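You operate a simulated robot arm through the tools that you are given. There is no shell and no other tool.

You are at the controls of a simulated robot arm. One attempt, no reset.

JOB
Close the reader down: rack its tube, switch off, wipe the white tile.
Fine: the tube goes into the step rack pocket with the number shown; wipe the extract stain with the yellow pad and put it back; the other tubes stay; dry hands at switches and plugs; spill a teaspoon at most. What is to be rubbed or washed off counts as gone when no trace of it is left.

The check looks at the end state, three seconds after you hand in, the way a careful person would. Anything else that was tipped, shoved, dropped, spilled or broken makes it a failure.

ROBOT AND FRAMES
A 7-joint arm with a two-finger parallel gripper, fixed in place. Base frame: the origin is on the floor under the middle of its stand, x ahead of it, y to its left, z up; the work surface is at about z = 900. Lengths are in mm, angles in rad, forces in N, time in s.
It reaches about 1479 mm from its shoulder. Its first joint turns from -2.897 to 2.897 rad. Payload 4.4 kg.
Tool frame: the origin (TCP) lies between the finger pads and is the grasp point; the fingertips stand 23 mm ahead of it; z points along the fingers, y is the line along which they close. The gripper opens to 94 mm. The fingers are 38 mm wide and 10 mm thick; the gripper's body (54 by 96 mm) begins 39 mm behind the TCP.
Orientation is told as [roll, pitch, yaw] about the base's x, y, z axes, in that order, counted from this pose: with the fingers straight down and closing along the base's y, the tool's x points along the base's -x, its y along +y and its z along -z.

CONTROLS
- The arm moves only by the tool servo_tool. Its argument "steps" is a list of rows, each a list of 3 entries, a list of its own where there are three numbers: the turn, a rotation vector about the base's x, y, z in units of 45 degrees (1.0 is 45 degrees), then the shift along the base's x, y, z in units of 400 mm (1.0 is 400 mm), then the gripper command, from -1 (shut) to 1 (fully open), values between in proportion. In form: [[[wx, wy, wz], [tx, ty, tz], fingers], ...]. A call has 1 to 20 rows; each row is the pose to reach, as a shift and turn from the pose commanded when the call began. A call with a number of a shift or a turn outside -1 to 1 is refused whole. Rows are played at 5 a second. More than 50 mm and 0.15 rad between two rows, or a gripper value outside its range, and nothing of the call is played. A pose out of reach is approached as far as the arm can. The call stops where the force on the tool passes 40 N (or 10 N more than at its start, if that is more) or the arm is blocked; 0.2 s more then pass. The fingers move at their own pace (about 72 mm/s each) and stop on an object; they squeeze with about 37 N. The grip force told is the motor's: it shows also when the fingers shut on nothing. Time passes only in rows, and 0.2 s behind the last, so rows that repeat a pose let the fingers close. It gives the time, the measured TCP pose, the force on the tool (base axes), the opening and the grip force at its end, in the units of the frame above (readings bear some noise), with the torque about the TCP (base axes, N m) and any sound that the robot's microphone picked up.
- Cameras (640 x 400 px; columns grow to the right, rows downward): "scene" is fixed at [221.4, -499.8, 1666.2]; the picture's right is [0.72, -0.70, 0.00], its down [-0.40, -0.42, -0.81] and it looks along [0.57, 0.58, -0.58] (base axes); focal length 317 px, centre (320, 200). "wrist" rides on the gripper at [86, 16, -75] in the tool frame; the picture's right is [-0.18, 0.98, 0.00], its down [-0.58, -0.11, -0.81] and it looks along [-0.79, -0.15, 0.59] (tool axes); focal length 243 px, centre (320, 200). There is no depth. A picture from a camera that has moved, and an enlarged one, comes with that camera's place and axes in the base frame and with its lens.
- capture(camera): a new picture of that camera. No time passes.
- enlarge(camera, box): a new picture of the part [left, top, right, bottom] of that camera's present view, enlarged. No time passes.
- close_job(): hands the job in; it is judged then, once.

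Places have to be worked out from the pictures, the camera data and where the tool is seen. Open the gripper and draw the arm clear of the work before you hand the job in, unless the task says otherwise.

The tools are called after ">>>" by a JSON object that holds its "op" and its "data". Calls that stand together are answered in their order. servo_tool: Moves the arm, as the interface text tells. Its arguments: {"type":"object","properties":{"steps":{"type":"array","items":{"type":"array"}}},"required":["steps"]} The other tools are called the same way: capture (camera) takes a picture; enlarge (camera, box) takes an enlarged picture of a part of a camera's view; close_job () hands the job in.

At the start:

```text
time: 0.0
tool_pos: [883.5, -70.1, 1303.5]
tcp_rot: [-0.001, -0.002, 0.001]
force: [-0.2, -0.4, -0.5]
torque: [0.0, 0.01, -0.01]
width: 94.1
grip_force: 0.0
```

scene: 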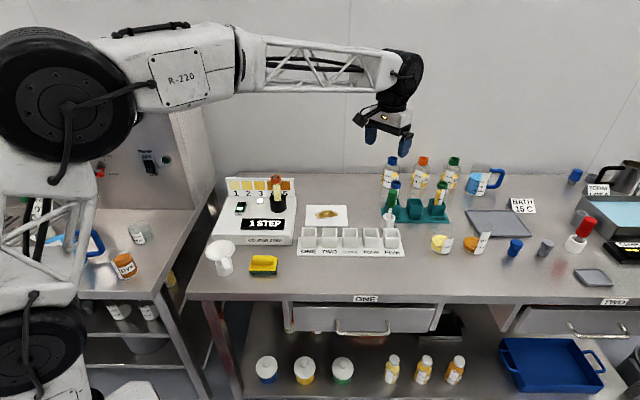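
wrist: 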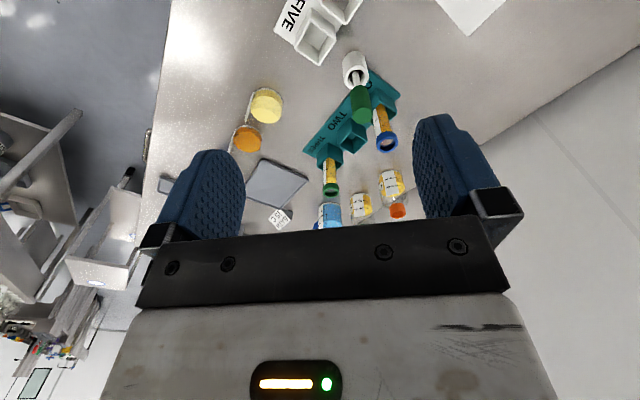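

The scene shows a reader (white box with "1 STEP" display) with a tube, a step rack ONE..FIVE, a white tile with a stain, and a yellow pad. I'll enlarge these areas to see details.

>>> {"op": "enlarge", "data": {"camera": "scene", "box": [200, 165, 310, 255]}}

>>> {"op": "enlarge", "data": {"camera": "scene", "box": [290, 190, 420, 270]}}

>>> {"op": "enlarge", "data": {"camera": "scene", "box": [195, 225, 305, 295]}}

>>> {"op": "enlarge", "data": {"camera": "scene", "box": [360, 150, 500, 240]}}

```text
4.44 times, centred on (255, 210) of scene
camera zoom: at [221.4, -499.8, 1666.2], right [0.72, -0.7, 0.0], down [-0.4, -0.42, -0.81], along [0.57, 0.58, -0.58], focal length 1408 px, centre (609, 156)
```

zoom: 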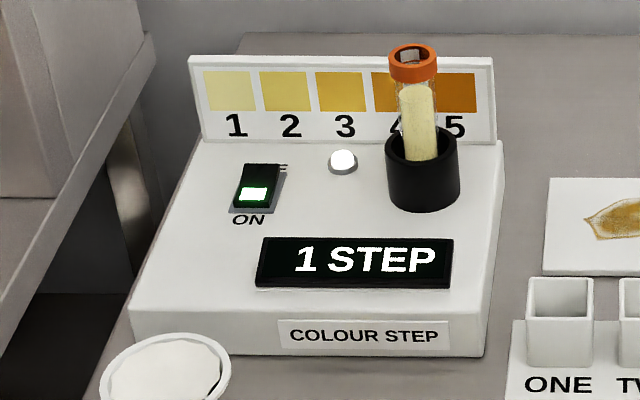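

```text
4.92 times, centred on (355, 230) of scene
camera zoom: at [221.4, -499.8, 1666.2], right [0.72, -0.7, 0.0], down [-0.4, -0.42, -0.81], along [0.57, 0.58, -0.58], focal length 1560 px, centre (148, 52)
```

zoom: 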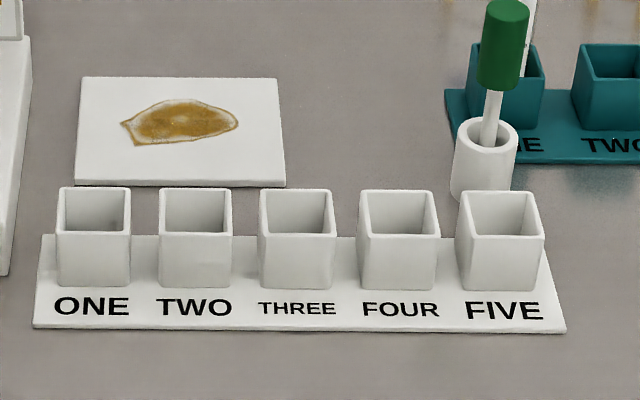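

```text
5.71 times, centred on (250, 260) of scene
camera zoom: at [221.4, -499.8, 1666.2], right [0.72, -0.7, 0.0], down [-0.4, -0.42, -0.81], along [0.57, 0.58, -0.58], focal length 1810 px, centre (720, -143)
```

zoom: 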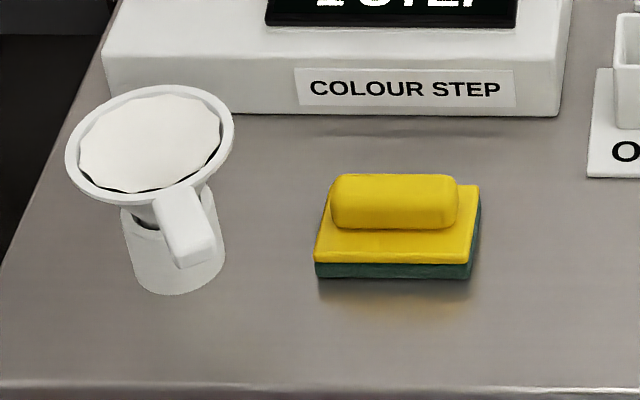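

```text
4.44 times, centred on (430, 195) of scene
camera zoom: at [221.4, -499.8, 1666.2], right [0.72, -0.7, 0.0], down [-0.4, -0.42, -0.81], along [0.57, 0.58, -0.58], focal length 1408 px, centre (-169, 222)
```

zoom: 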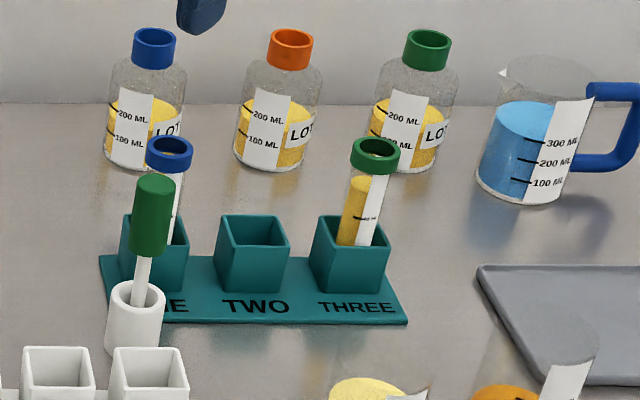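

The display clearly reads "1 STEP" (the pale tube also matches chip 1), so pocket ONE is the target. From the scene I estimate the tube at about (770,285), the switch at (675,395), the tile at (915,175), the pad at (580,120) and pocket ONE at (762,110). I'll move to a viewing pose above the front of the reader, turned to face the bench, to measure more exactly.

>>> {"op": "servo_tool", "data": {"steps": [[[0, 0, 0.083], [-0.059, 0.056, -0.026], 1], [[0, 0, 0.167], [-0.118, 0.1125, -0.0515], 1], [[0, 0, 0.25], [-0.177, 0.169, -0.077], 1], [[0, 0, 0.333], [-0.236, 0.225, -0.103], 1], [[0, 0, 0.417], [-0.295, 0.281, -0.129], 1], [[0, 0, 0.5], [-0.354, 0.3375, -0.1545], 1], [[0, 0, 0.583], [-0.414, 0.394, -0.18], 1], [[0, 0, 0.667], [-0.473, 0.45, -0.206], 1], [[0, 0, 0.75], [-0.532, 0.506, -0.232], 1], [[0, 0, 0.833], [-0.591, 0.5625, -0.2575], 1], [[0, 0, 0.917], [-0.65, 0.619, -0.283], 1], [[0, 0, 1.0], [-0.709, 0.675, -0.309], 1], [[0, 0, 1.0], [-0.709, 0.675, -0.309], 1]]}}

```text
time: 2.8
tool_pos: [599.9, 202.8, 1176.3]
tcp_rot: [0.0, -0.001, 0.785]
force: [-1.3, 0.4, 0.7]
torque: [0.02, -0.01, -0.02]
width: 93.8
grip_force: 0.0
```

The arm is at (600,203,1176) with yaw 0.785. I'll take a wrist picture of the reader and a scene picture to check clearance.

>>> {"op": "capture", "data": {"camera": "wrist"}}

>>> {"op": "capture", "data": {"camera": "scene"}}

```text
taken
camera wrist: at [527.9, 152.2, 1252.3], right [-0.57, 0.82, 0.0], down [0.49, 0.33, 0.81], along [0.67, 0.46, -0.59], focal length 243 px, centre (320, 200)
```

wrist: 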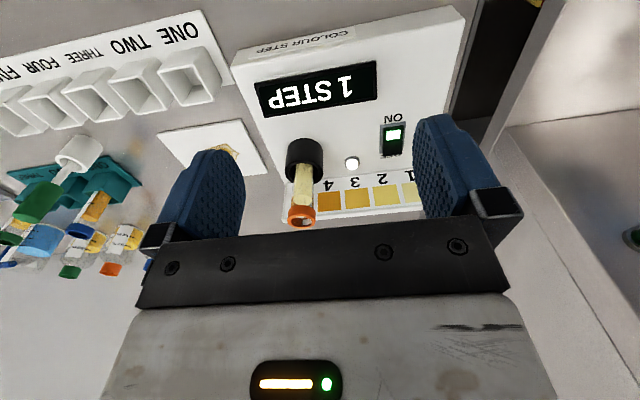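

```text
taken
```

scene: 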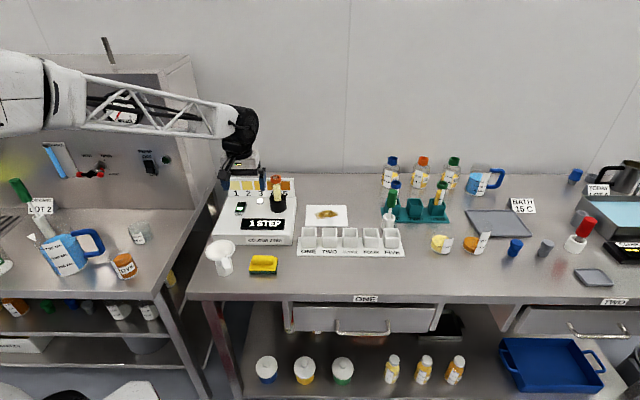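

The reader is well seen now. I'll enlarge the switch, the tube, and the rack region.

>>> {"op": "enlarge", "data": {"camera": "wrist", "box": [360, 100, 440, 170]}}

>>> {"op": "enlarge", "data": {"camera": "wrist", "box": [260, 120, 380, 240]}}

>>> {"op": "enlarge", "data": {"camera": "wrist", "box": [130, 0, 290, 120]}}

```text
5.71 times, centred on (400, 135) of wrist
camera zoom: at [527.9, 152.2, 1252.3], right [-0.57, 0.82, 0.0], down [0.49, 0.33, 0.81], along [0.67, 0.46, -0.59], focal length 1386 px, centre (-137, 571)
```

zoom: 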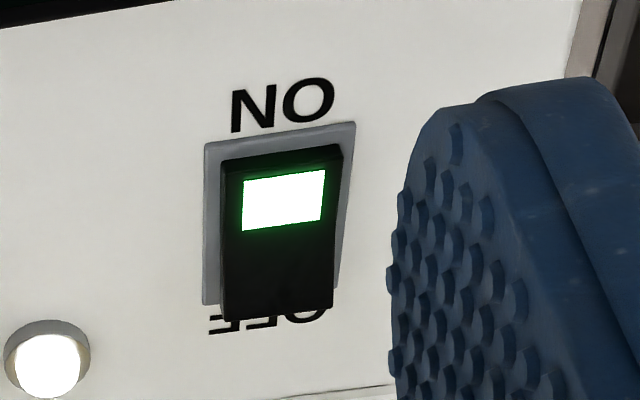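

```text
3.33 times, centred on (320, 180) of wrist
camera zoom: at [527.9, 152.2, 1252.3], right [-0.57, 0.82, 0.0], down [0.49, 0.33, 0.81], along [0.67, 0.46, -0.59], focal length 809 px, centre (320, 267)
```

zoom: 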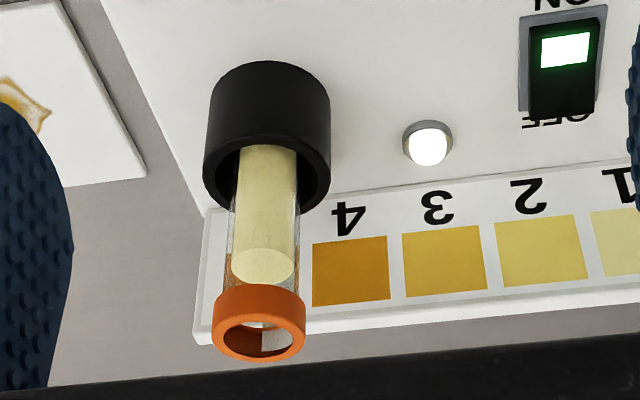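

```text
3.33 times, centred on (210, 60) of wrist
camera zoom: at [527.9, 152.2, 1252.3], right [-0.57, 0.82, 0.0], down [0.49, 0.33, 0.81], along [0.67, 0.46, -0.59], focal length 809 px, centre (687, 667)
```

zoom: 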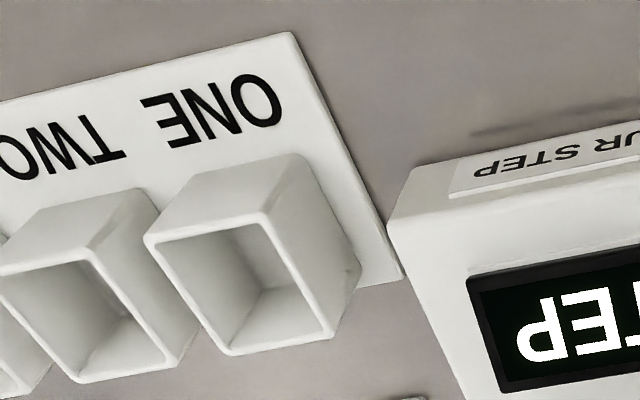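

The switch is a rocker: the ON end (near side) is pressed down and lit, the OFF end (far side) stands up, so it must be pressed at the far end. The tube is open-topped with an orange ring (~37 mm), top about z=1087 near (764,285). I'll move above the tube for a second view to triangulate.

>>> {"op": "servo_tool", "data": {"steps": [[[0, 0, 0], [0.05, 0.027, 0.00625], 1], [[0, 0, 0], [0.103, 0.053, 0.0125], 1], [[0, 0, 0], [0.154, 0.08, 0.0188], 1], [[0, 0, 0], [0.205, 0.106, 0.025], 1], [[0, 0, 0], [0.256, 0.133, 0.0313], 1], [[0, 0, 0], [0.308, 0.159, 0.0375], 1], [[0, 0, 0], [0.359, 0.186, 0.0438], 1], [[0, 0, 0], [0.41, 0.2125, 0.05], 1], [[0, 0, 0], [0.41, 0.2125, 0.05], 1], [[0, 0, 0], [0.41, 0.2125, 0.05], 1]]}}

>>> {"op": "capture", "data": {"camera": "wrist"}}

```text
time: 5.0
tool_pos: [763.4, 284.0, 1197.7]
tcp_rot: [-0.001, 0.001, 0.785]
force: [-0.9, -0.2, -0.3]
torque: [-0.01, 0.0, 0.0]
width: 94.1
grip_force: 0.1
```

```text
taken
camera wrist: at [691.7, 233.5, 1272.5], right [-0.56, 0.83, 0.0], down [0.49, 0.33, 0.81], along [0.67, 0.46, -0.59], focal length 243 px, centre (320, 200)
```

wrist: 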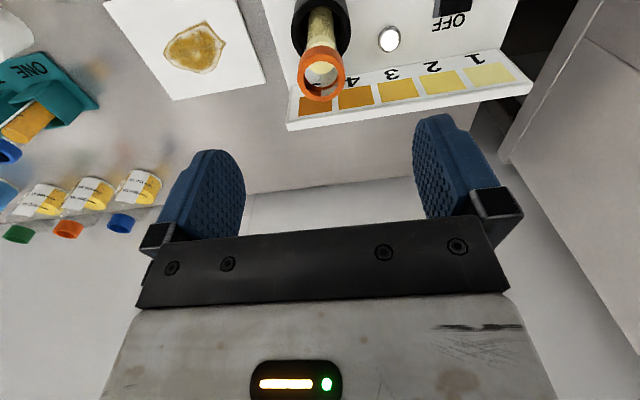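

The tube rim is right below the TCP. I'll enlarge for exact triangulation of the tube top and the reader features.

>>> {"op": "enlarge", "data": {"camera": "wrist", "box": [260, 0, 420, 130]}}

>>> {"op": "enlarge", "data": {"camera": "wrist", "box": [100, 0, 280, 110]}}

>>> {"op": "enlarge", "data": {"camera": "wrist", "box": [400, 0, 560, 130]}}

>>> {"op": "enlarge", "data": {"camera": "scene", "box": [200, 130, 320, 250]}}

```text
3.08 times, centred on (340, 65) of wrist
camera zoom: at [691.7, 233.5, 1272.5], right [-0.56, 0.83, 0.0], down [0.49, 0.33, 0.81], along [0.67, 0.46, -0.59], focal length 746 px, centre (258, 615)
```

zoom: 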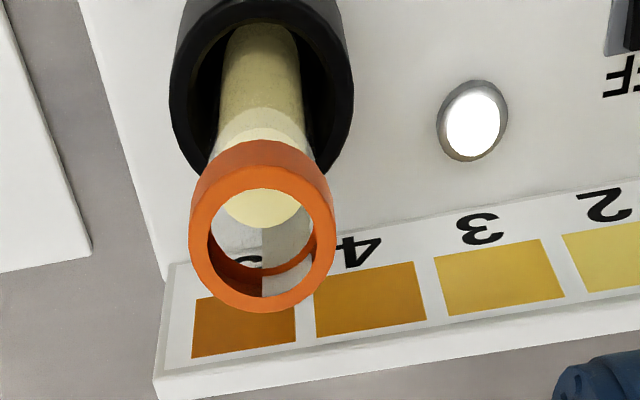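

```text
3.56 times, centred on (190, 55) of wrist
camera zoom: at [691.7, 233.5, 1272.5], right [-0.56, 0.83, 0.0], down [0.49, 0.33, 0.81], along [0.67, 0.46, -0.59], focal length 863 px, centre (782, 716)
```

zoom: 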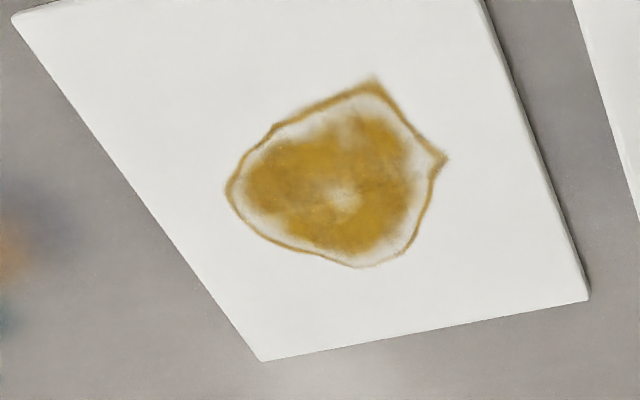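

```text
3.08 times, centred on (480, 65) of wrist
camera zoom: at [691.7, 233.5, 1272.5], right [-0.56, 0.83, 0.0], down [0.49, 0.33, 0.81], along [0.67, 0.46, -0.59], focal length 746 px, centre (-172, 615)
```

zoom: 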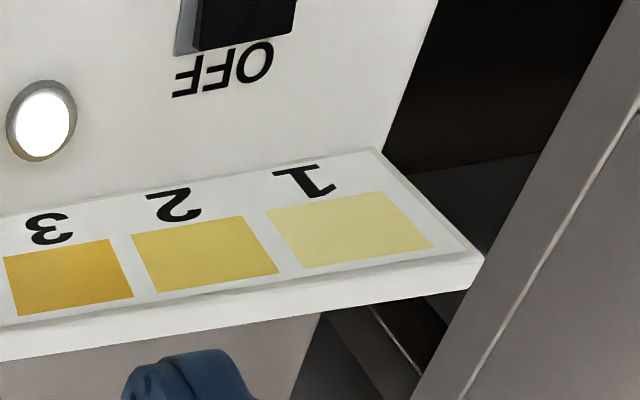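

```text
3.33 times, centred on (260, 190) of scene
camera zoom: at [221.4, -499.8, 1666.2], right [0.72, -0.7, 0.0], down [-0.4, -0.42, -0.81], along [0.57, 0.58, -0.58], focal length 1056 px, centre (520, 233)
```

zoom: 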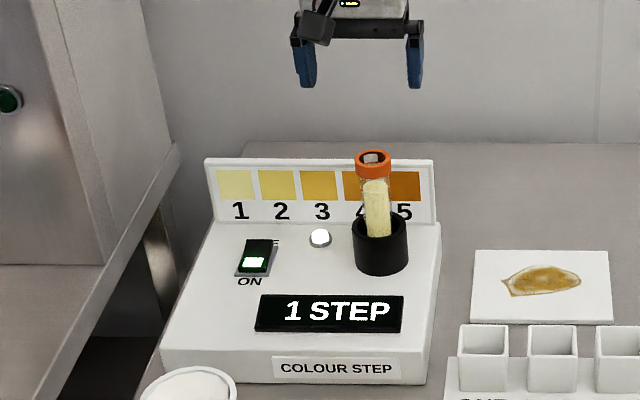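

Triangulation gives the tube top centre at about (771, 289, 1083), cap 37 mm wide; the colour panel top is at z≈1023, 74 mm behind the tube. I'll descend to just above the tube top and check alignment.

>>> {"op": "servo_tool", "data": {"steps": [[[0, 0, 0], [0.01, 0.006, -0.03], 1], [[0, 0, 0], [0.019, 0.013, -0.07], 1], [[0, 0, 0], [0.019, 0.013, -0.12], 1], [[0, 0, 0], [0.019, 0.013, -0.17], 1], [[0, 0, 0], [0.019, 0.013, -0.2], 1], [[0, 0, 0], [0.019, 0.013, -0.22], 1], [[0, 0, 0], [0.019, 0.013, -0.22], 1]]}}

>>> {"op": "capture", "data": {"camera": "wrist"}}

>>> {"op": "enlarge", "data": {"camera": "scene", "box": [200, 130, 320, 250]}}

```text
time: 6.6
tool_pos: [770.2, 290.0, 1112.1]
tcp_rot: [-0.001, 0.0, 0.786]
force: [-0.8, 0.8, 0.0]
torque: [0.04, 0.01, -0.01]
width: 94.2
grip_force: 0.1
```

```text
taken
camera wrist: at [699.0, 238.8, 1186.3], right [-0.56, 0.83, 0.0], down [0.49, 0.33, 0.81], along [0.67, 0.46, -0.59], focal length 243 px, centre (320, 200)
```

wrist: 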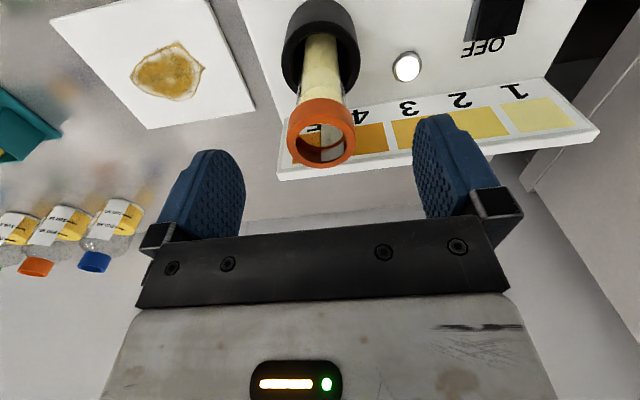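

```text
3.33 times, centred on (260, 190) of scene
camera zoom: at [221.4, -499.8, 1666.2], right [0.72, -0.7, 0.0], down [-0.4, -0.42, -0.81], along [0.57, 0.58, -0.58], focal length 1056 px, centre (520, 233)
```

zoom: 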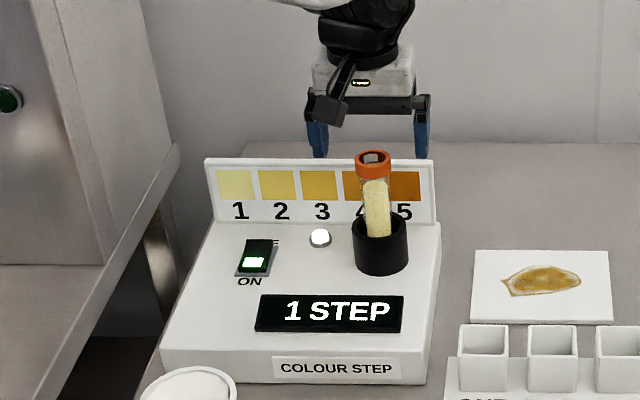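

The cap sits centred between the fingers (col 321). I'll go down so that the pads straddle the cap (TCP z≈1073) and close.

>>> {"op": "servo_tool", "data": {"steps": [[[0, 0, 0], [0.003, 0.003, -0.03], 1], [[0, 0, 0], [0.0035, 0.0035, -0.06], 1], [[0, 0, 0], [0.0035, 0.0035, -0.085], 1], [[0, 0, 0], [0.0035, 0.0035, -0.0975], 1], [[0, 0, 0], [0.0035, 0.0035, -0.0975], 1], [[0, 0, 0], [0.0035, 0.0035, -0.0975], 0.2], [[0, 0, 0], [0.0035, 0.0035, -0.0975], -0.2], [[0, 0, 0], [0.0035, 0.0035, -0.0975], -1], [[0, 0, 0], [0.0035, 0.0035, -0.0975], -1], [[0, 0, 0], [0.0035, 0.0035, -0.0975], -1]]}}

>>> {"op": "capture", "data": {"camera": "wrist"}}

>>> {"op": "enlarge", "data": {"camera": "scene", "box": [200, 130, 320, 250]}}

```text
time: 8.8
tool_pos: [773.0, 290.5, 1072.4]
tcp_rot: [-0.001, 0.0, 0.786]
force: [-0.3, -0.6, 0.1]
torque: [0.0, -0.02, 0.01]
width: 36.1
grip_force: 37.2
```

```text
taken
camera wrist: at [700.4, 240.8, 1147.2], right [-0.56, 0.83, 0.0], down [0.49, 0.33, 0.81], along [0.67, 0.46, -0.59], focal length 243 px, centre (320, 200)
```

wrist: 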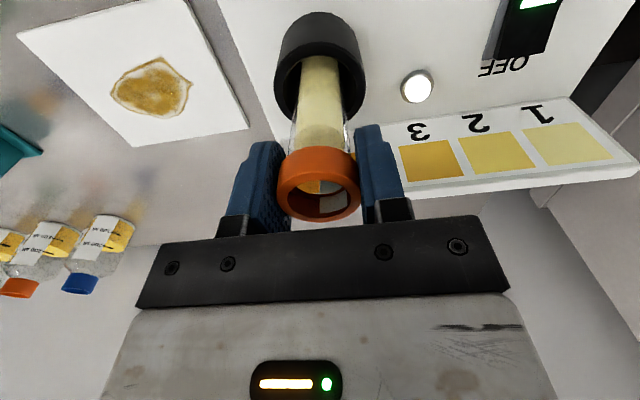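

```text
3.33 times, centred on (260, 190) of scene
camera zoom: at [221.4, -499.8, 1666.2], right [0.72, -0.7, 0.0], down [-0.4, -0.42, -0.81], along [0.57, 0.58, -0.58], focal length 1056 px, centre (520, 233)
```

zoom: 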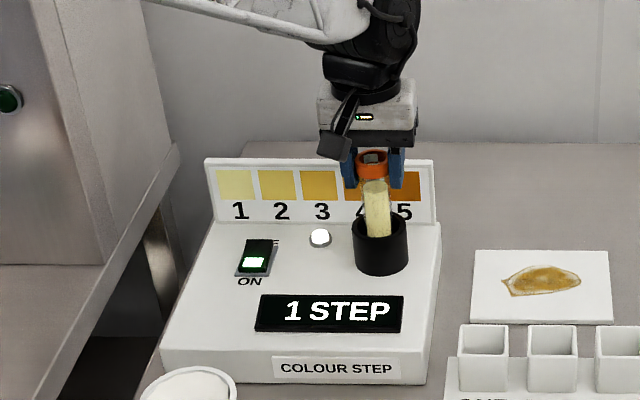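

The cap is gripped (36 mm, 37 N) with no side load. I'll lift straight up smoothly by about 110 mm and look.

>>> {"op": "servo_tool", "data": {"steps": [[[0, 0, 0], [0, 0, 0.01], -1], [[0, 0, 0], [0, 0, 0.03], -1], [[0, 0, 0], [0, 0, 0.06], -1], [[0, 0, 0], [0, 0, 0.09], -1], [[0, 0, 0], [0, 0, 0.12], -1], [[0, 0, 0], [0, 0, 0.15], -1], [[0, 0, 0], [0, 0, 0.18], -1], [[0, 0, 0], [0, 0, 0.21], -1], [[0, 0, 0], [0, 0, 0.24], -1], [[0, 0, 0], [0, 0, 0.26], -1], [[0, 0, 0], [0, 0, 0.275], -1], [[0, 0, 0], [0, 0, 0.275], -1]]}}

>>> {"op": "capture", "data": {"camera": "wrist"}}

>>> {"op": "enlarge", "data": {"camera": "scene", "box": [200, 110, 340, 250]}}

```text
time: 11.4
tool_pos: [772.7, 291.3, 1182.3]
tcp_rot: [0.001, 0.001, 0.785]
force: [0.0, 0.5, -0.5]
torque: [-0.04, -0.01, 0.04]
width: 36.1
grip_force: 37.0
```

```text
taken
camera wrist: at [701.4, 241.2, 1257.0], right [-0.56, 0.83, 0.0], down [0.49, 0.33, 0.81], along [0.67, 0.46, -0.59], focal length 243 px, centre (320, 200)
```

wrist: 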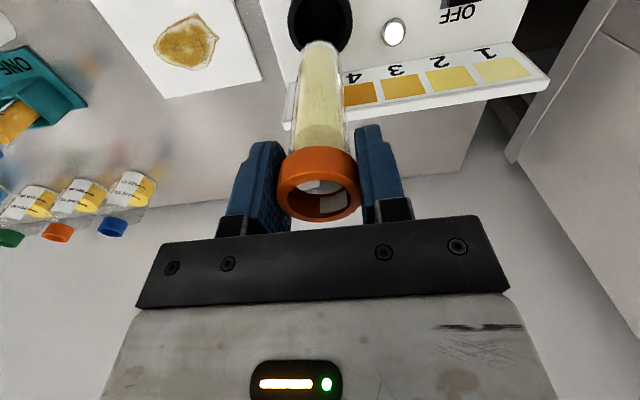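

```text
2.86 times, centred on (270, 180) of scene
camera zoom: at [221.4, -499.8, 1666.2], right [0.72, -0.7, 0.0], down [-0.4, -0.42, -0.81], along [0.57, 0.58, -0.58], focal length 905 px, centre (463, 257)
```

zoom: 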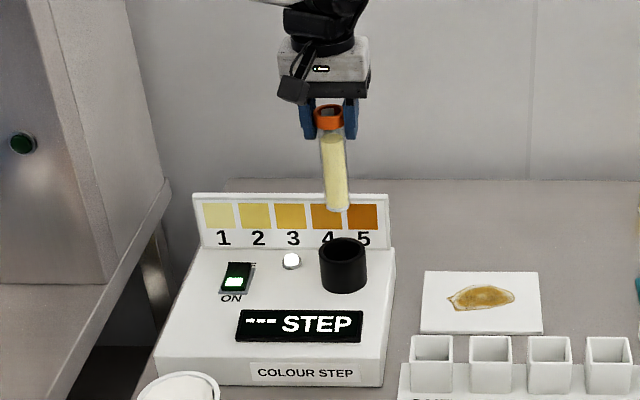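

The tube is out cleanly (bottom ≈131 mm under the TCP), and the display went to "--- STEP". Before lowering into pocket ONE, I'll move to a spot offset from the rack for a precise second view of the pocket and pad, keeping the tube upright and moving smoothly.

>>> {"op": "servo_tool", "data": {"steps": [[[0, 0, 0], [-0.011, -0.015, 0], -1], [[0, 0, 0], [-0.033, -0.044, 0], -1], [[0, 0, 0], [-0.062, -0.082, 0], -1], [[0, 0, 0], [-0.095, -0.126, 0], -1], [[0, 0, 0], [-0.132, -0.175, 0], -1], [[0, 0, 0], [-0.169, -0.223, 0], -1], [[0, 0, 0], [-0.206, -0.272, 0], -1], [[0, 0, 0], [-0.242, -0.32, 0], -1], [[0, 0, 0], [-0.275, -0.364, 0], -1], [[0, 0, 0], [-0.305, -0.403, 0], -1], [[0, 0, 0], [-0.33, -0.437, 0], -1], [[0, 0, 0], [-0.349, -0.461, 0], -1], [[0, 0, 0], [-0.361, -0.478, 0], -1], [[0, 0, 0], [-0.367, -0.485, 0], -1], [[0, 0, 0], [-0.367, -0.485, 0], -1]]}}

>>> {"op": "capture", "data": {"camera": "wrist"}}

>>> {"op": "capture", "data": {"camera": "scene"}}

```text
time: 14.6
tool_pos: [626.3, 96.5, 1182.1]
tcp_rot: [0.0, 0.0, 0.787]
force: [1.2, -0.3, -0.3]
torque: [0.01, 0.0, -0.02]
width: 36.0
grip_force: 37.1
```

```text
taken
camera wrist: at [554.3, 46.1, 1255.9], right [-0.56, 0.83, 0.0], down [0.49, 0.33, 0.81], along [0.67, 0.46, -0.59], focal length 243 px, centre (320, 200)
```

wrist: 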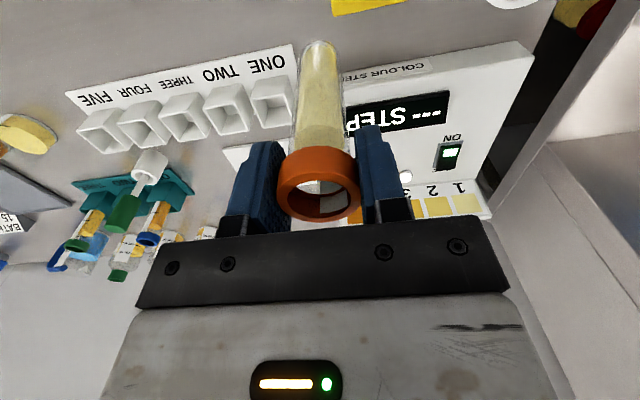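

```text
taken
```

scene: 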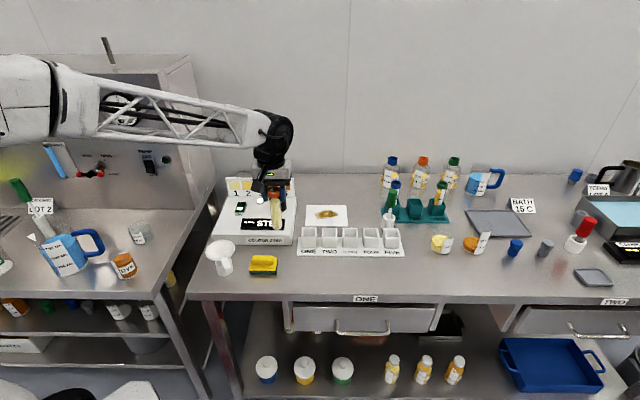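

I'll enlarge the rack in the wrist view to triangulate pocket ONE.

>>> {"op": "enlarge", "data": {"camera": "wrist", "box": [180, 30, 310, 150]}}

>>> {"op": "enlarge", "data": {"camera": "wrist", "box": [320, 0, 480, 100]}}

```text
3.33 times, centred on (245, 90) of wrist
camera zoom: at [554.3, 46.1, 1255.9], right [-0.56, 0.83, 0.0], down [0.49, 0.33, 0.81], along [0.67, 0.46, -0.59], focal length 809 px, centre (570, 567)
```

zoom: 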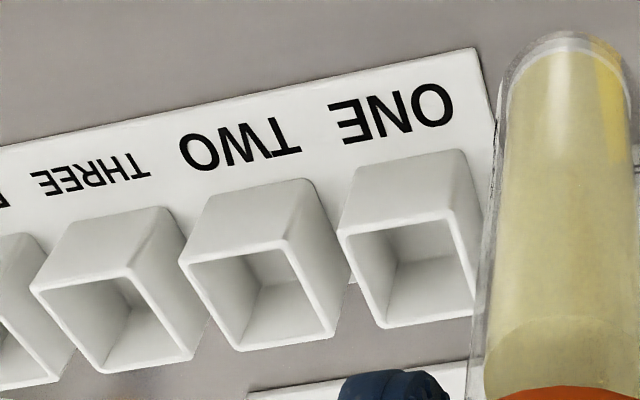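

```text
4.00 times, centred on (400, 50) of wrist
camera zoom: at [554.3, 46.1, 1255.9], right [-0.56, 0.83, 0.0], down [0.49, 0.33, 0.81], along [0.67, 0.46, -0.59], focal length 970 px, centre (0, 800)
```

zoom: 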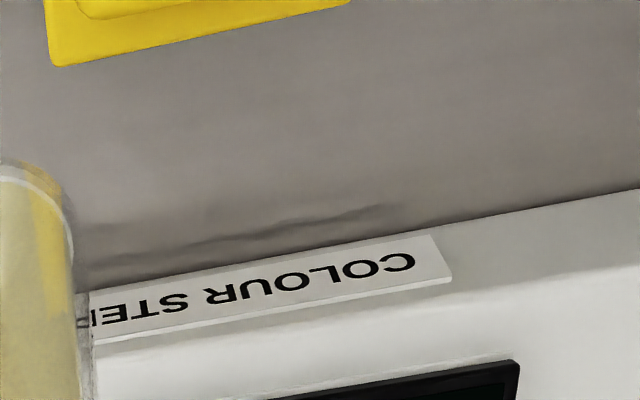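

Triangulated: pocket ONE rim at z≈950, centre about (761, 105.5), outer side 48 mm, tilted 45° with the bench. I'll move the tube smoothly above it and lower to just above the rim for a check.

>>> {"op": "servo_tool", "data": {"steps": [[[0, 0, 0], [0.012, 0.001, 0], -1], [[0, 0, 0], [0.041, 0.003, 0], -1], [[0, 0, 0], [0.085, 0.005, 0], -1], [[0, 0, 0], [0.135, 0.008, 0], -1], [[0, 0, 0], [0.186, 0.012, 0], -1], [[0, 0, 0], [0.237, 0.015, 0], -1], [[0, 0, 0], [0.284, 0.018, 0], -1], [[0, 0, 0], [0.318, 0.02, 0], -1], [[0, 0, 0], [0.334, 0.021, 0], -1], [[0, 0, 0], [0.338, 0.021, -0.01], -1], [[0, 0, 0], [0.338, 0.021, -0.04], -1], [[0, 0, 0], [0.338, 0.021, -0.08], -1], [[0, 0, 0], [0.338, 0.021, -0.12], -1], [[0, 0, 0], [0.338, 0.021, -0.15], -1], [[0, 0, 0], [0.338, 0.021, -0.175], -1], [[0, 0, 0], [0.338, 0.021, -0.19], -1], [[0, 0, 0], [0.338, 0.021, -0.19], -1], [[0, 0, 0], [0.338, 0.021, -0.19], -1]]}}

>>> {"op": "capture", "data": {"camera": "wrist"}}

>>> {"op": "enlarge", "data": {"camera": "scene", "box": [270, 160, 370, 260]}}

```text
time: 18.4
tool_pos: [761.6, 104.5, 1106.3]
tcp_rot: [0.0, 0.001, 0.784]
force: [0.5, 0.3, 0.3]
torque: [0.03, 0.02, 0.02]
width: 36.3
grip_force: 37.0
```

```text
taken
camera wrist: at [689.4, 53.3, 1181.4], right [-0.56, 0.83, 0.0], down [0.49, 0.33, 0.81], along [0.67, 0.46, -0.59], focal length 243 px, centre (320, 200)
```

wrist: 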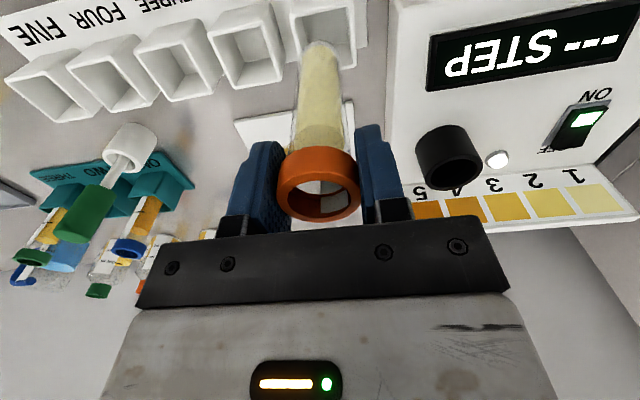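

```text
4.00 times, centred on (320, 210) of scene
camera zoom: at [221.4, -499.8, 1666.2], right [0.72, -0.7, 0.0], down [-0.4, -0.42, -0.81], along [0.57, 0.58, -0.58], focal length 1267 px, centre (320, 160)
```

zoom: 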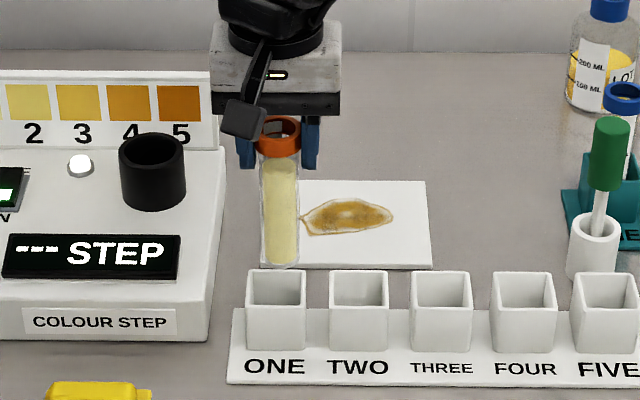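

The tube hangs above pocket ONE. I'll enlarge the wrist view at the tube bottom to check centring.

>>> {"op": "enlarge", "data": {"camera": "wrist", "box": [260, 0, 380, 90]}}

>>> {"op": "enlarge", "data": {"camera": "scene", "box": [295, 185, 345, 255]}}

```text
4.44 times, centred on (320, 45) of wrist
camera zoom: at [689.4, 53.3, 1181.4], right [-0.56, 0.83, 0.0], down [0.49, 0.33, 0.81], along [0.67, 0.46, -0.59], focal length 1078 px, centre (320, 889)
```

zoom: 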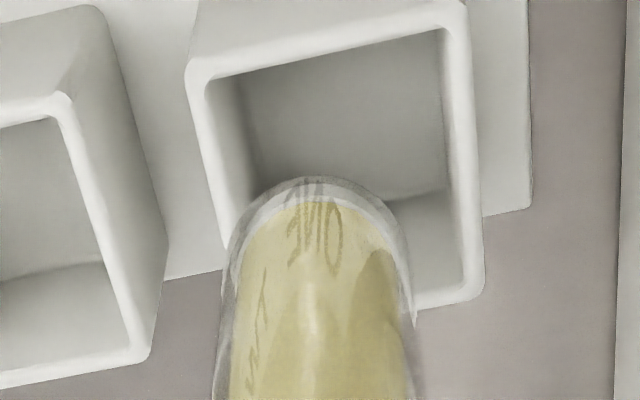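

```text
5.71 times, centred on (320, 220) of scene
camera zoom: at [221.4, -499.8, 1666.2], right [0.72, -0.7, 0.0], down [-0.4, -0.42, -0.81], along [0.57, 0.58, -0.58], focal length 1810 px, centre (320, 86)
```

zoom: 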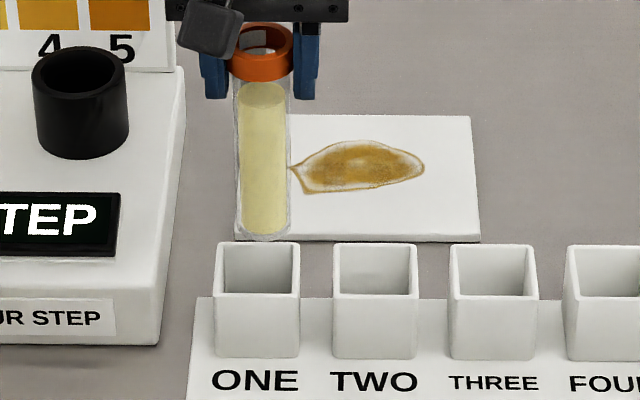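

The tube is about 3–4 mm toward TWO's side of centre; I'll shift that much and lower into the pocket, stopping a little above the expected floor.

>>> {"op": "servo_tool", "data": {"steps": [[[0, 0, 0], [-0.006, 0.006, 0], -1], [[0, 0, 0], [-0.006, 0.006, -0.02], -1], [[0, 0, 0], [-0.006, 0.006, -0.045], -1], [[0, 0, 0], [-0.006, 0.006, -0.07], -1], [[0, 0, 0], [-0.006, 0.006, -0.095], -1], [[0, 0, 0], [-0.006, 0.006, -0.118], -1], [[0, 0, 0], [-0.006, 0.006, -0.135], -1], [[0, 0, 0], [-0.006, 0.006, -0.142], -1], [[0, 0, 0], [-0.006, 0.006, -0.142], -1]]}}

>>> {"op": "enlarge", "data": {"camera": "scene", "box": [280, 180, 360, 270]}}

>>> {"op": "enlarge", "data": {"camera": "wrist", "box": [240, 0, 400, 120]}}

```text
time: 20.4
tool_pos: [759.9, 107.2, 1048.8]
tcp_rot: [0.0, 0.0, 0.786]
force: [-0.2, 0.4, -0.3]
torque: [0.03, 0.0, 0.02]
width: 36.0
grip_force: 36.3
```

```text
4.44 times, centred on (320, 225) of scene
camera zoom: at [221.4, -499.8, 1666.2], right [0.72, -0.7, 0.0], down [-0.4, -0.42, -0.81], along [0.57, 0.58, -0.58], focal length 1408 px, centre (320, 89)
```

zoom: 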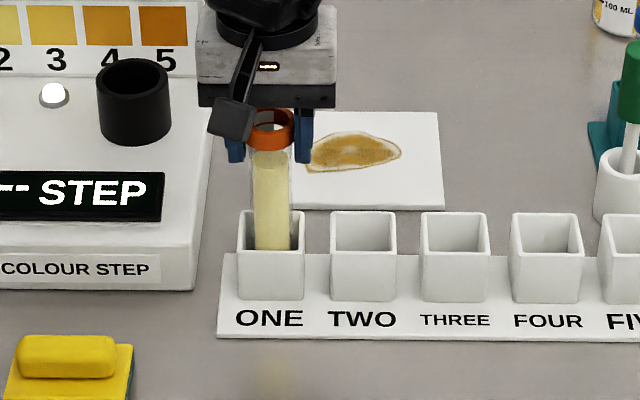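

```text
3.33 times, centred on (320, 60) of wrist
camera zoom: at [687.6, 57.2, 1123.5], right [-0.56, 0.83, 0.0], down [0.49, 0.33, 0.81], along [0.67, 0.46, -0.59], focal length 809 px, centre (320, 667)
```

zoom: 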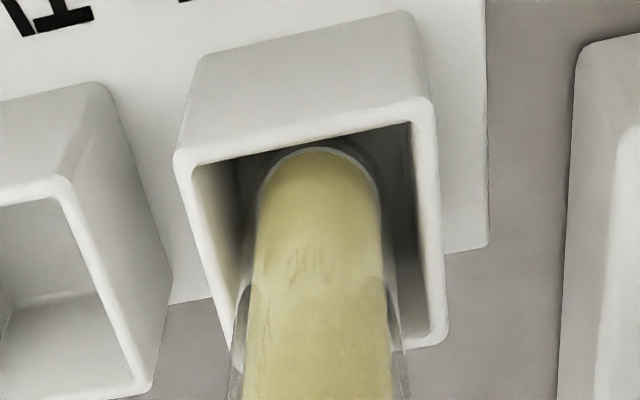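

The tube is inside pocket ONE and centred. I'll lower further in small steps to find the floor.

>>> {"op": "servo_tool", "data": {"steps": [[[0, 0, 0], [0, 0, -0.006], -1], [[0, 0, 0], [0, 0, -0.012], -1], [[0, 0, 0], [0, 0, -0.018], -1], [[0, 0, 0], [0, 0, -0.02], -1]]}}

```text
time: 21.4
tool_pos: [759.1, 107.2, 1040.7]
tcp_rot: [-0.001, -0.001, 0.787]
force: [0.7, 0.1, -0.4]
torque: [-0.01, 0.01, 0.03]
width: 36.3
grip_force: 36.9
```

No contact yet at TCP z≈1040.7. I'll continue down in 2 mm steps.

>>> {"op": "servo_tool", "data": {"steps": [[[0, 0, 0], [0, 0, -0.005], -1], [[0, 0, 0], [0, 0, -0.0075], -1], [[0, 0, 0], [0, 0, -0.01], -1]]}}

```text
time: 22.2
tool_pos: [758.5, 108.5, 1036.5]
tcp_rot: [-0.002, 0.001, 0.786]
force: [0.5, 0.0, -0.4]
torque: [0.02, -0.01, 0.01]
width: 36.1
grip_force: 37.2
```

Still free at 1036.5. I'll lower a further 3 mm.

>>> {"op": "servo_tool", "data": {"steps": [[[0, 0, 0], [0, 0, -0.004], -1], [[0, 0, 0], [0, 0, -0.0075], -1], [[0, 0, 0], [0, 0, -0.0075], -1]]}}

>>> {"op": "enlarge", "data": {"camera": "scene", "box": [280, 180, 360, 270]}}

```text
time: 23.0
tool_pos: [758.3, 107.9, 1034.1]
tcp_rot: [0.0, -0.001, 0.786]
force: [0.9, -0.9, 0.1]
torque: [-0.01, -0.01, -0.02]
width: 36.2
grip_force: 37.0
```

```text
4.44 times, centred on (320, 225) of scene
camera zoom: at [221.4, -499.8, 1666.2], right [0.72, -0.7, 0.0], down [-0.4, -0.42, -0.81], along [0.57, 0.58, -0.58], focal length 1408 px, centre (320, 89)
```

zoom: 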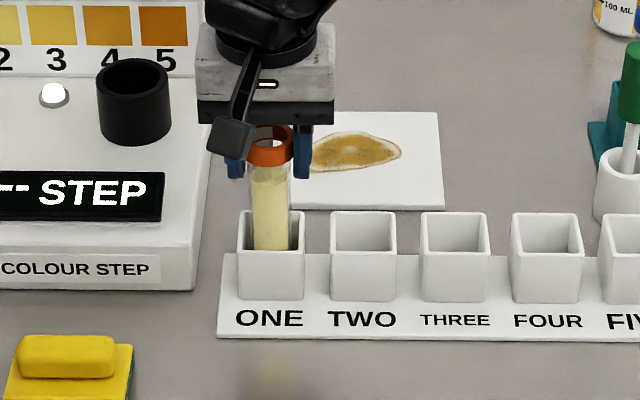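

Still no contact at 1034. Continue a few mm more in fine steps.

>>> {"op": "servo_tool", "data": {"steps": [[[0, 0, 0], [0, 0, -0.003], -1], [[0, 0, 0], [0, 0, -0.006], -1], [[0, 0, 0], [0, 0, -0.006], -1]]}}

```text
time: 23.8
tool_pos: [758.8, 108.5, 1032.5]
tcp_rot: [0.0, -0.001, 0.785]
force: [-0.2, -0.2, -0.8]
torque: [-0.03, 0.01, 0.0]
width: 36.2
grip_force: 37.6
```

Force is still only noise. Lower 2.5 mm more.

>>> {"op": "servo_tool", "data": {"steps": [[[0, 0, 0], [0, 0, -0.003], -1], [[0, 0, 0], [0, 0, -0.006], -1], [[0, 0, 0], [0, 0, -0.006], -1]]}}

```text
time: 24.6
tool_pos: [758.4, 108.1, 1030.3]
tcp_rot: [-0.001, -0.002, 0.785]
force: [0.3, 0.5, -0.4]
torque: [-0.02, -0.01, 0.0]
width: 36.0
grip_force: 37.0
```

Still nothing; another 3 mm in fine steps.

>>> {"op": "servo_tool", "data": {"steps": [[[0, 0, 0], [0, 0, -0.003], -1], [[0, 0, 0], [0, 0, -0.006], -1], [[0, 0, 0], [0, 0, -0.008], -1], [[0, 0, 0], [0, 0, -0.008], -1]]}}

>>> {"op": "capture", "data": {"camera": "wrist"}}

```text
time: 25.6
tool_pos: [758.7, 107.2, 1028.7]
tcp_rot: [-0.002, -0.001, 0.785]
force: [0.1, 2.3, 20.3]
torque: [0.09, 0.02, -0.01]
width: 36.1
grip_force: 37.0
```

```text
taken
camera wrist: at [687.0, 56.9, 1102.7], right [-0.56, 0.83, 0.0], down [0.49, 0.33, 0.81], along [0.67, 0.46, -0.59], focal length 243 px, centre (320, 200)
```

wrist: 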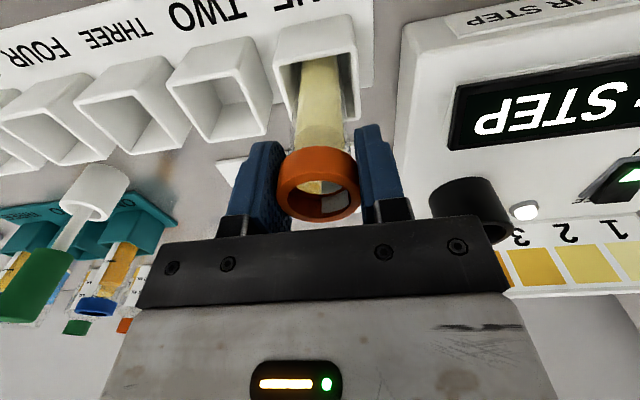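

The floor is reached (20 N at TCP z≈1028.7). I'll ease up 1.5 mm and open the fingers.

>>> {"op": "servo_tool", "data": {"steps": [[[0, 0, 0], [0, 0, 0.003], -1], [[0, 0, 0], [0, 0, 0.004], -1], [[0, 0, 0], [0, 0, 0.004], -0.1], [[0, 0, 0], [0, 0, 0.004], 0.1], [[0, 0, 0], [0, 0, 0.004], 0.4], [[0, 0, 0], [0, 0, 0.004], 0.7], [[0, 0, 0], [0, 0, 0.004], 1], [[0, 0, 0], [0, 0, 0.004], 1]]}}

>>> {"op": "capture", "data": {"camera": "wrist"}}

>>> {"op": "enlarge", "data": {"camera": "scene", "box": [280, 180, 360, 270]}}

```text
time: 27.4
tool_pos: [757.7, 106.9, 1027.8]
tcp_rot: [0.001, 0.0, 0.784]
force: [-0.3, -0.6, 0.7]
torque: [0.0, 0.01, -0.05]
width: 94.2
grip_force: 0.0
```

```text
taken
camera wrist: at [686.4, 56.7, 1103.2], right [-0.56, 0.83, 0.0], down [0.49, 0.33, 0.81], along [0.67, 0.46, -0.59], focal length 243 px, centre (320, 200)
```

wrist: 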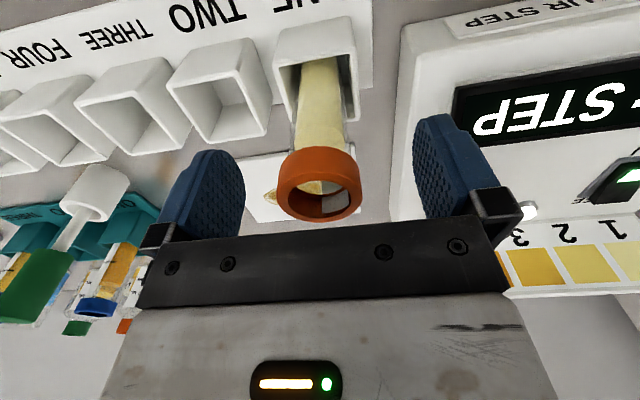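

```text
4.44 times, centred on (320, 225) of scene
camera zoom: at [221.4, -499.8, 1666.2], right [0.72, -0.7, 0.0], down [-0.4, -0.42, -0.81], along [0.57, 0.58, -0.58], focal length 1408 px, centre (320, 89)
```

zoom: 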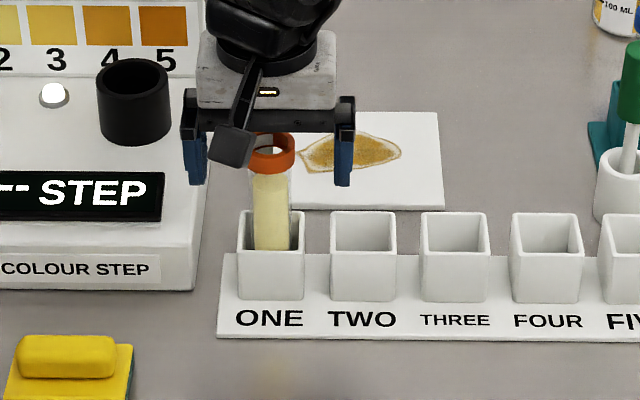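

The tube stands freely in pocket ONE. I'll retreat straight up.

>>> {"op": "servo_tool", "data": {"steps": [[[0, 0, 0], [0, 0, 0.02], 1], [[0, 0, 0], [0, 0, 0.06], 1], [[0, 0, 0], [0, 0, 0.12], 1], [[0, 0, 0], [0, 0, 0.2], 1], [[0, 0, 0], [0, 0, 0.28], 1], [[0, 0, 0], [0, 0, 0.35], 1], [[0, 0, 0], [0, 0, 0.38], 1], [[0, 0, 0], [0, 0, 0.38], 1]]}}

>>> {"op": "enlarge", "data": {"camera": "scene", "box": [280, 180, 360, 270]}}

```text
time: 29.2
tool_pos: [759.0, 106.2, 1181.5]
tcp_rot: [0.001, 0.0, 0.784]
force: [0.0, 0.3, 0.5]
torque: [-0.01, 0.0, 0.01]
width: 94.1
grip_force: 0.0
```

```text
4.44 times, centred on (320, 225) of scene
camera zoom: at [221.4, -499.8, 1666.2], right [0.72, -0.7, 0.0], down [-0.4, -0.42, -0.81], along [0.57, 0.58, -0.58], focal length 1408 px, centre (320, 89)
```

zoom: 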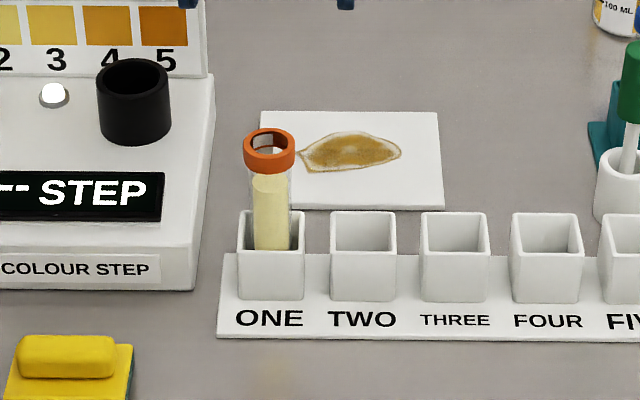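

Tube racked. Now I'll move to a view close to the switch, closing the fingers on the way.

>>> {"op": "servo_tool", "data": {"steps": [[[0, 0, 0], [-0.032, 0.059, -0.01], 0.5], [[0, 0, 0], [-0.065, 0.119, -0.02], 0], [[0, 0, 0], [-0.097, 0.178, -0.035], -0.5], [[0, 0, 0], [-0.13, 0.238, -0.05], -1], [[0, 0, 0], [-0.162, 0.297, -0.065], -1], [[0, 0, 0], [-0.195, 0.356, -0.08], -1], [[0, 0, 0], [-0.227, 0.416, -0.1], -1], [[0, 0, 0], [-0.26, 0.475, -0.12], -1], [[0, 0, 0], [-0.292, 0.535, -0.135], -1], [[0, 0, 0], [-0.3245, 0.594, -0.15], -1], [[0, 0, 0], [-0.3245, 0.594, -0.15], -1], [[0, 0, 0], [-0.3245, 0.594, -0.15], -1]]}}

>>> {"op": "capture", "data": {"camera": "wrist"}}

```text
time: 31.8
tool_pos: [629.2, 347.7, 1118.3]
tcp_rot: [-0.001, -0.001, 0.784]
force: [0.3, 0.4, 0.0]
torque: [0.02, 0.01, 0.04]
width: 0.0
grip_force: 36.9
```

```text
taken
camera wrist: at [557.6, 297.0, 1193.5], right [-0.56, 0.83, 0.0], down [0.49, 0.33, 0.81], along [0.67, 0.46, -0.59], focal length 243 px, centre (320, 200)
```

wrist: 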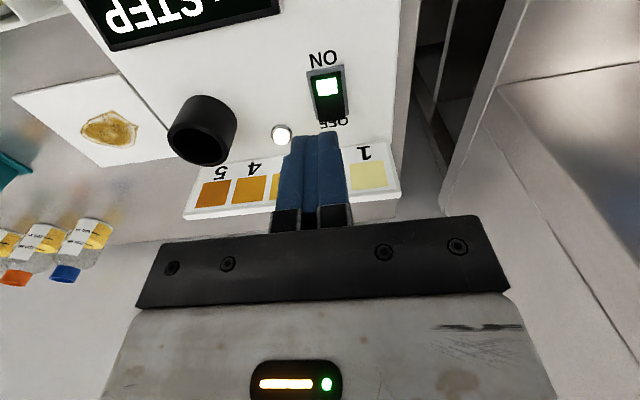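

I'll enlarge the switch in both cameras.

>>> {"op": "enlarge", "data": {"camera": "wrist", "box": [290, 40, 370, 140]}}

>>> {"op": "enlarge", "data": {"camera": "scene", "box": [225, 190, 265, 225]}}

```text
4.00 times, centred on (330, 90) of wrist
camera zoom: at [557.6, 297.0, 1193.5], right [-0.56, 0.83, 0.0], down [0.49, 0.33, 0.81], along [0.67, 0.46, -0.59], focal length 970 px, centre (280, 640)
```

zoom: 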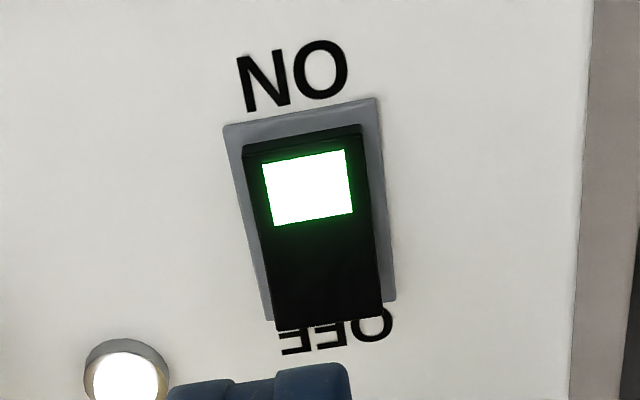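

```text
11.43 times, centred on (245, 208) of scene
camera zoom: at [221.4, -499.8, 1666.2], right [0.72, -0.7, 0.0], down [-0.4, -0.42, -0.81], along [0.57, 0.58, -0.58], focal length 3621 px, centre (1177, 114)
```

zoom: 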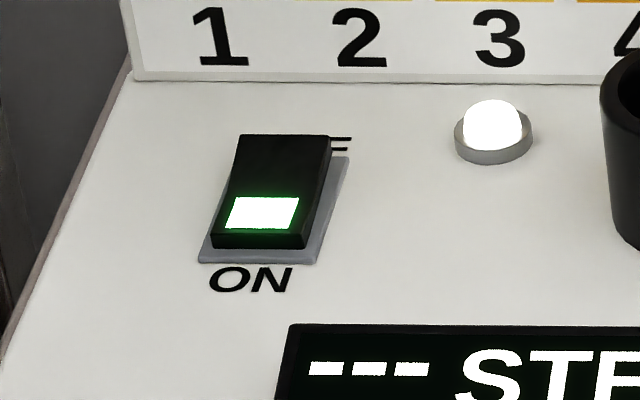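

The plate centre is at about (669,385), top z≈951; the raised OFF end is ~22–25 mm behind centre at z≈965. I'll position the closed fingertips above the OFF half (about 23 mm behind centre), tips ~17 mm above it, and check.

>>> {"op": "servo_tool", "data": {"steps": [[[0, 0, 0], [0.035, 0.034, -0.02], -1], [[0, 0, 0], [0.07, 0.068, -0.05], -1], [[0, 0, 0], [0.106, 0.103, -0.1], -1], [[0, 0, 0], [0.141, 0.137, -0.15], -1], [[0, 0, 0], [0.141, 0.137, -0.2], -1], [[0, 0, 0], [0.141, 0.137, -0.25], -1], [[0, 0, 0], [0.141, 0.137, -0.2855], -1], [[0, 0, 0], [0.141, 0.137, -0.2855], -1], [[0, 0, 0], [0.141, 0.137, -0.2855], -1]]}}

>>> {"op": "capture", "data": {"camera": "wrist"}}

>>> {"op": "enlarge", "data": {"camera": "scene", "box": [215, 165, 285, 225]}}

```text
time: 33.8
tool_pos: [684.7, 400.6, 1004.9]
tcp_rot: [-0.001, 0.001, 0.784]
force: [1.1, -0.3, -0.4]
torque: [0.0, 0.0, 0.01]
width: 0.0
grip_force: 36.9
```

```text
taken
camera wrist: at [613.2, 350.8, 1080.0], right [-0.56, 0.83, 0.0], down [0.49, 0.33, 0.81], along [0.67, 0.46, -0.59], focal length 243 px, centre (320, 200)
```

wrist: 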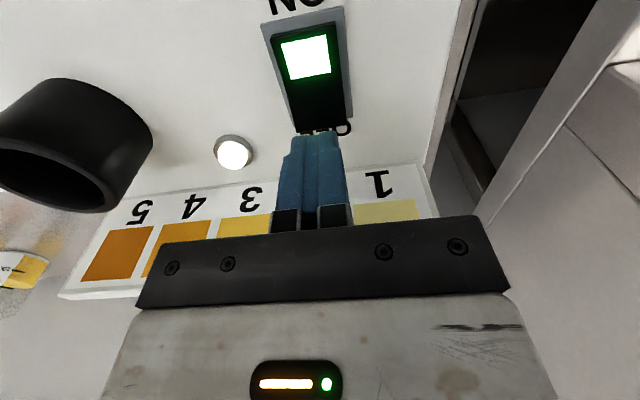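

```text
6.67 times, centred on (250, 195) of scene
camera zoom: at [221.4, -499.8, 1666.2], right [0.72, -0.7, 0.0], down [-0.4, -0.42, -0.81], along [0.57, 0.58, -0.58], focal length 2112 px, centre (787, 233)
```

zoom: 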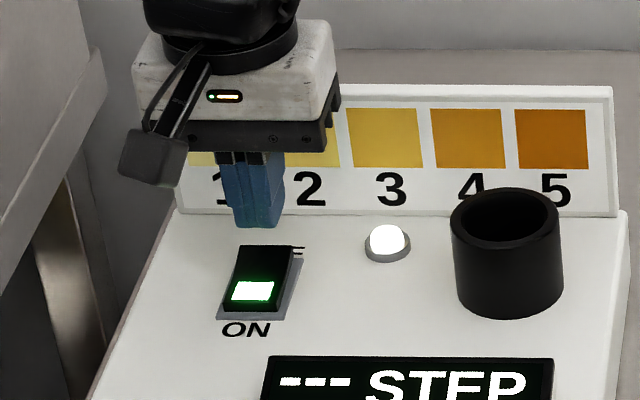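

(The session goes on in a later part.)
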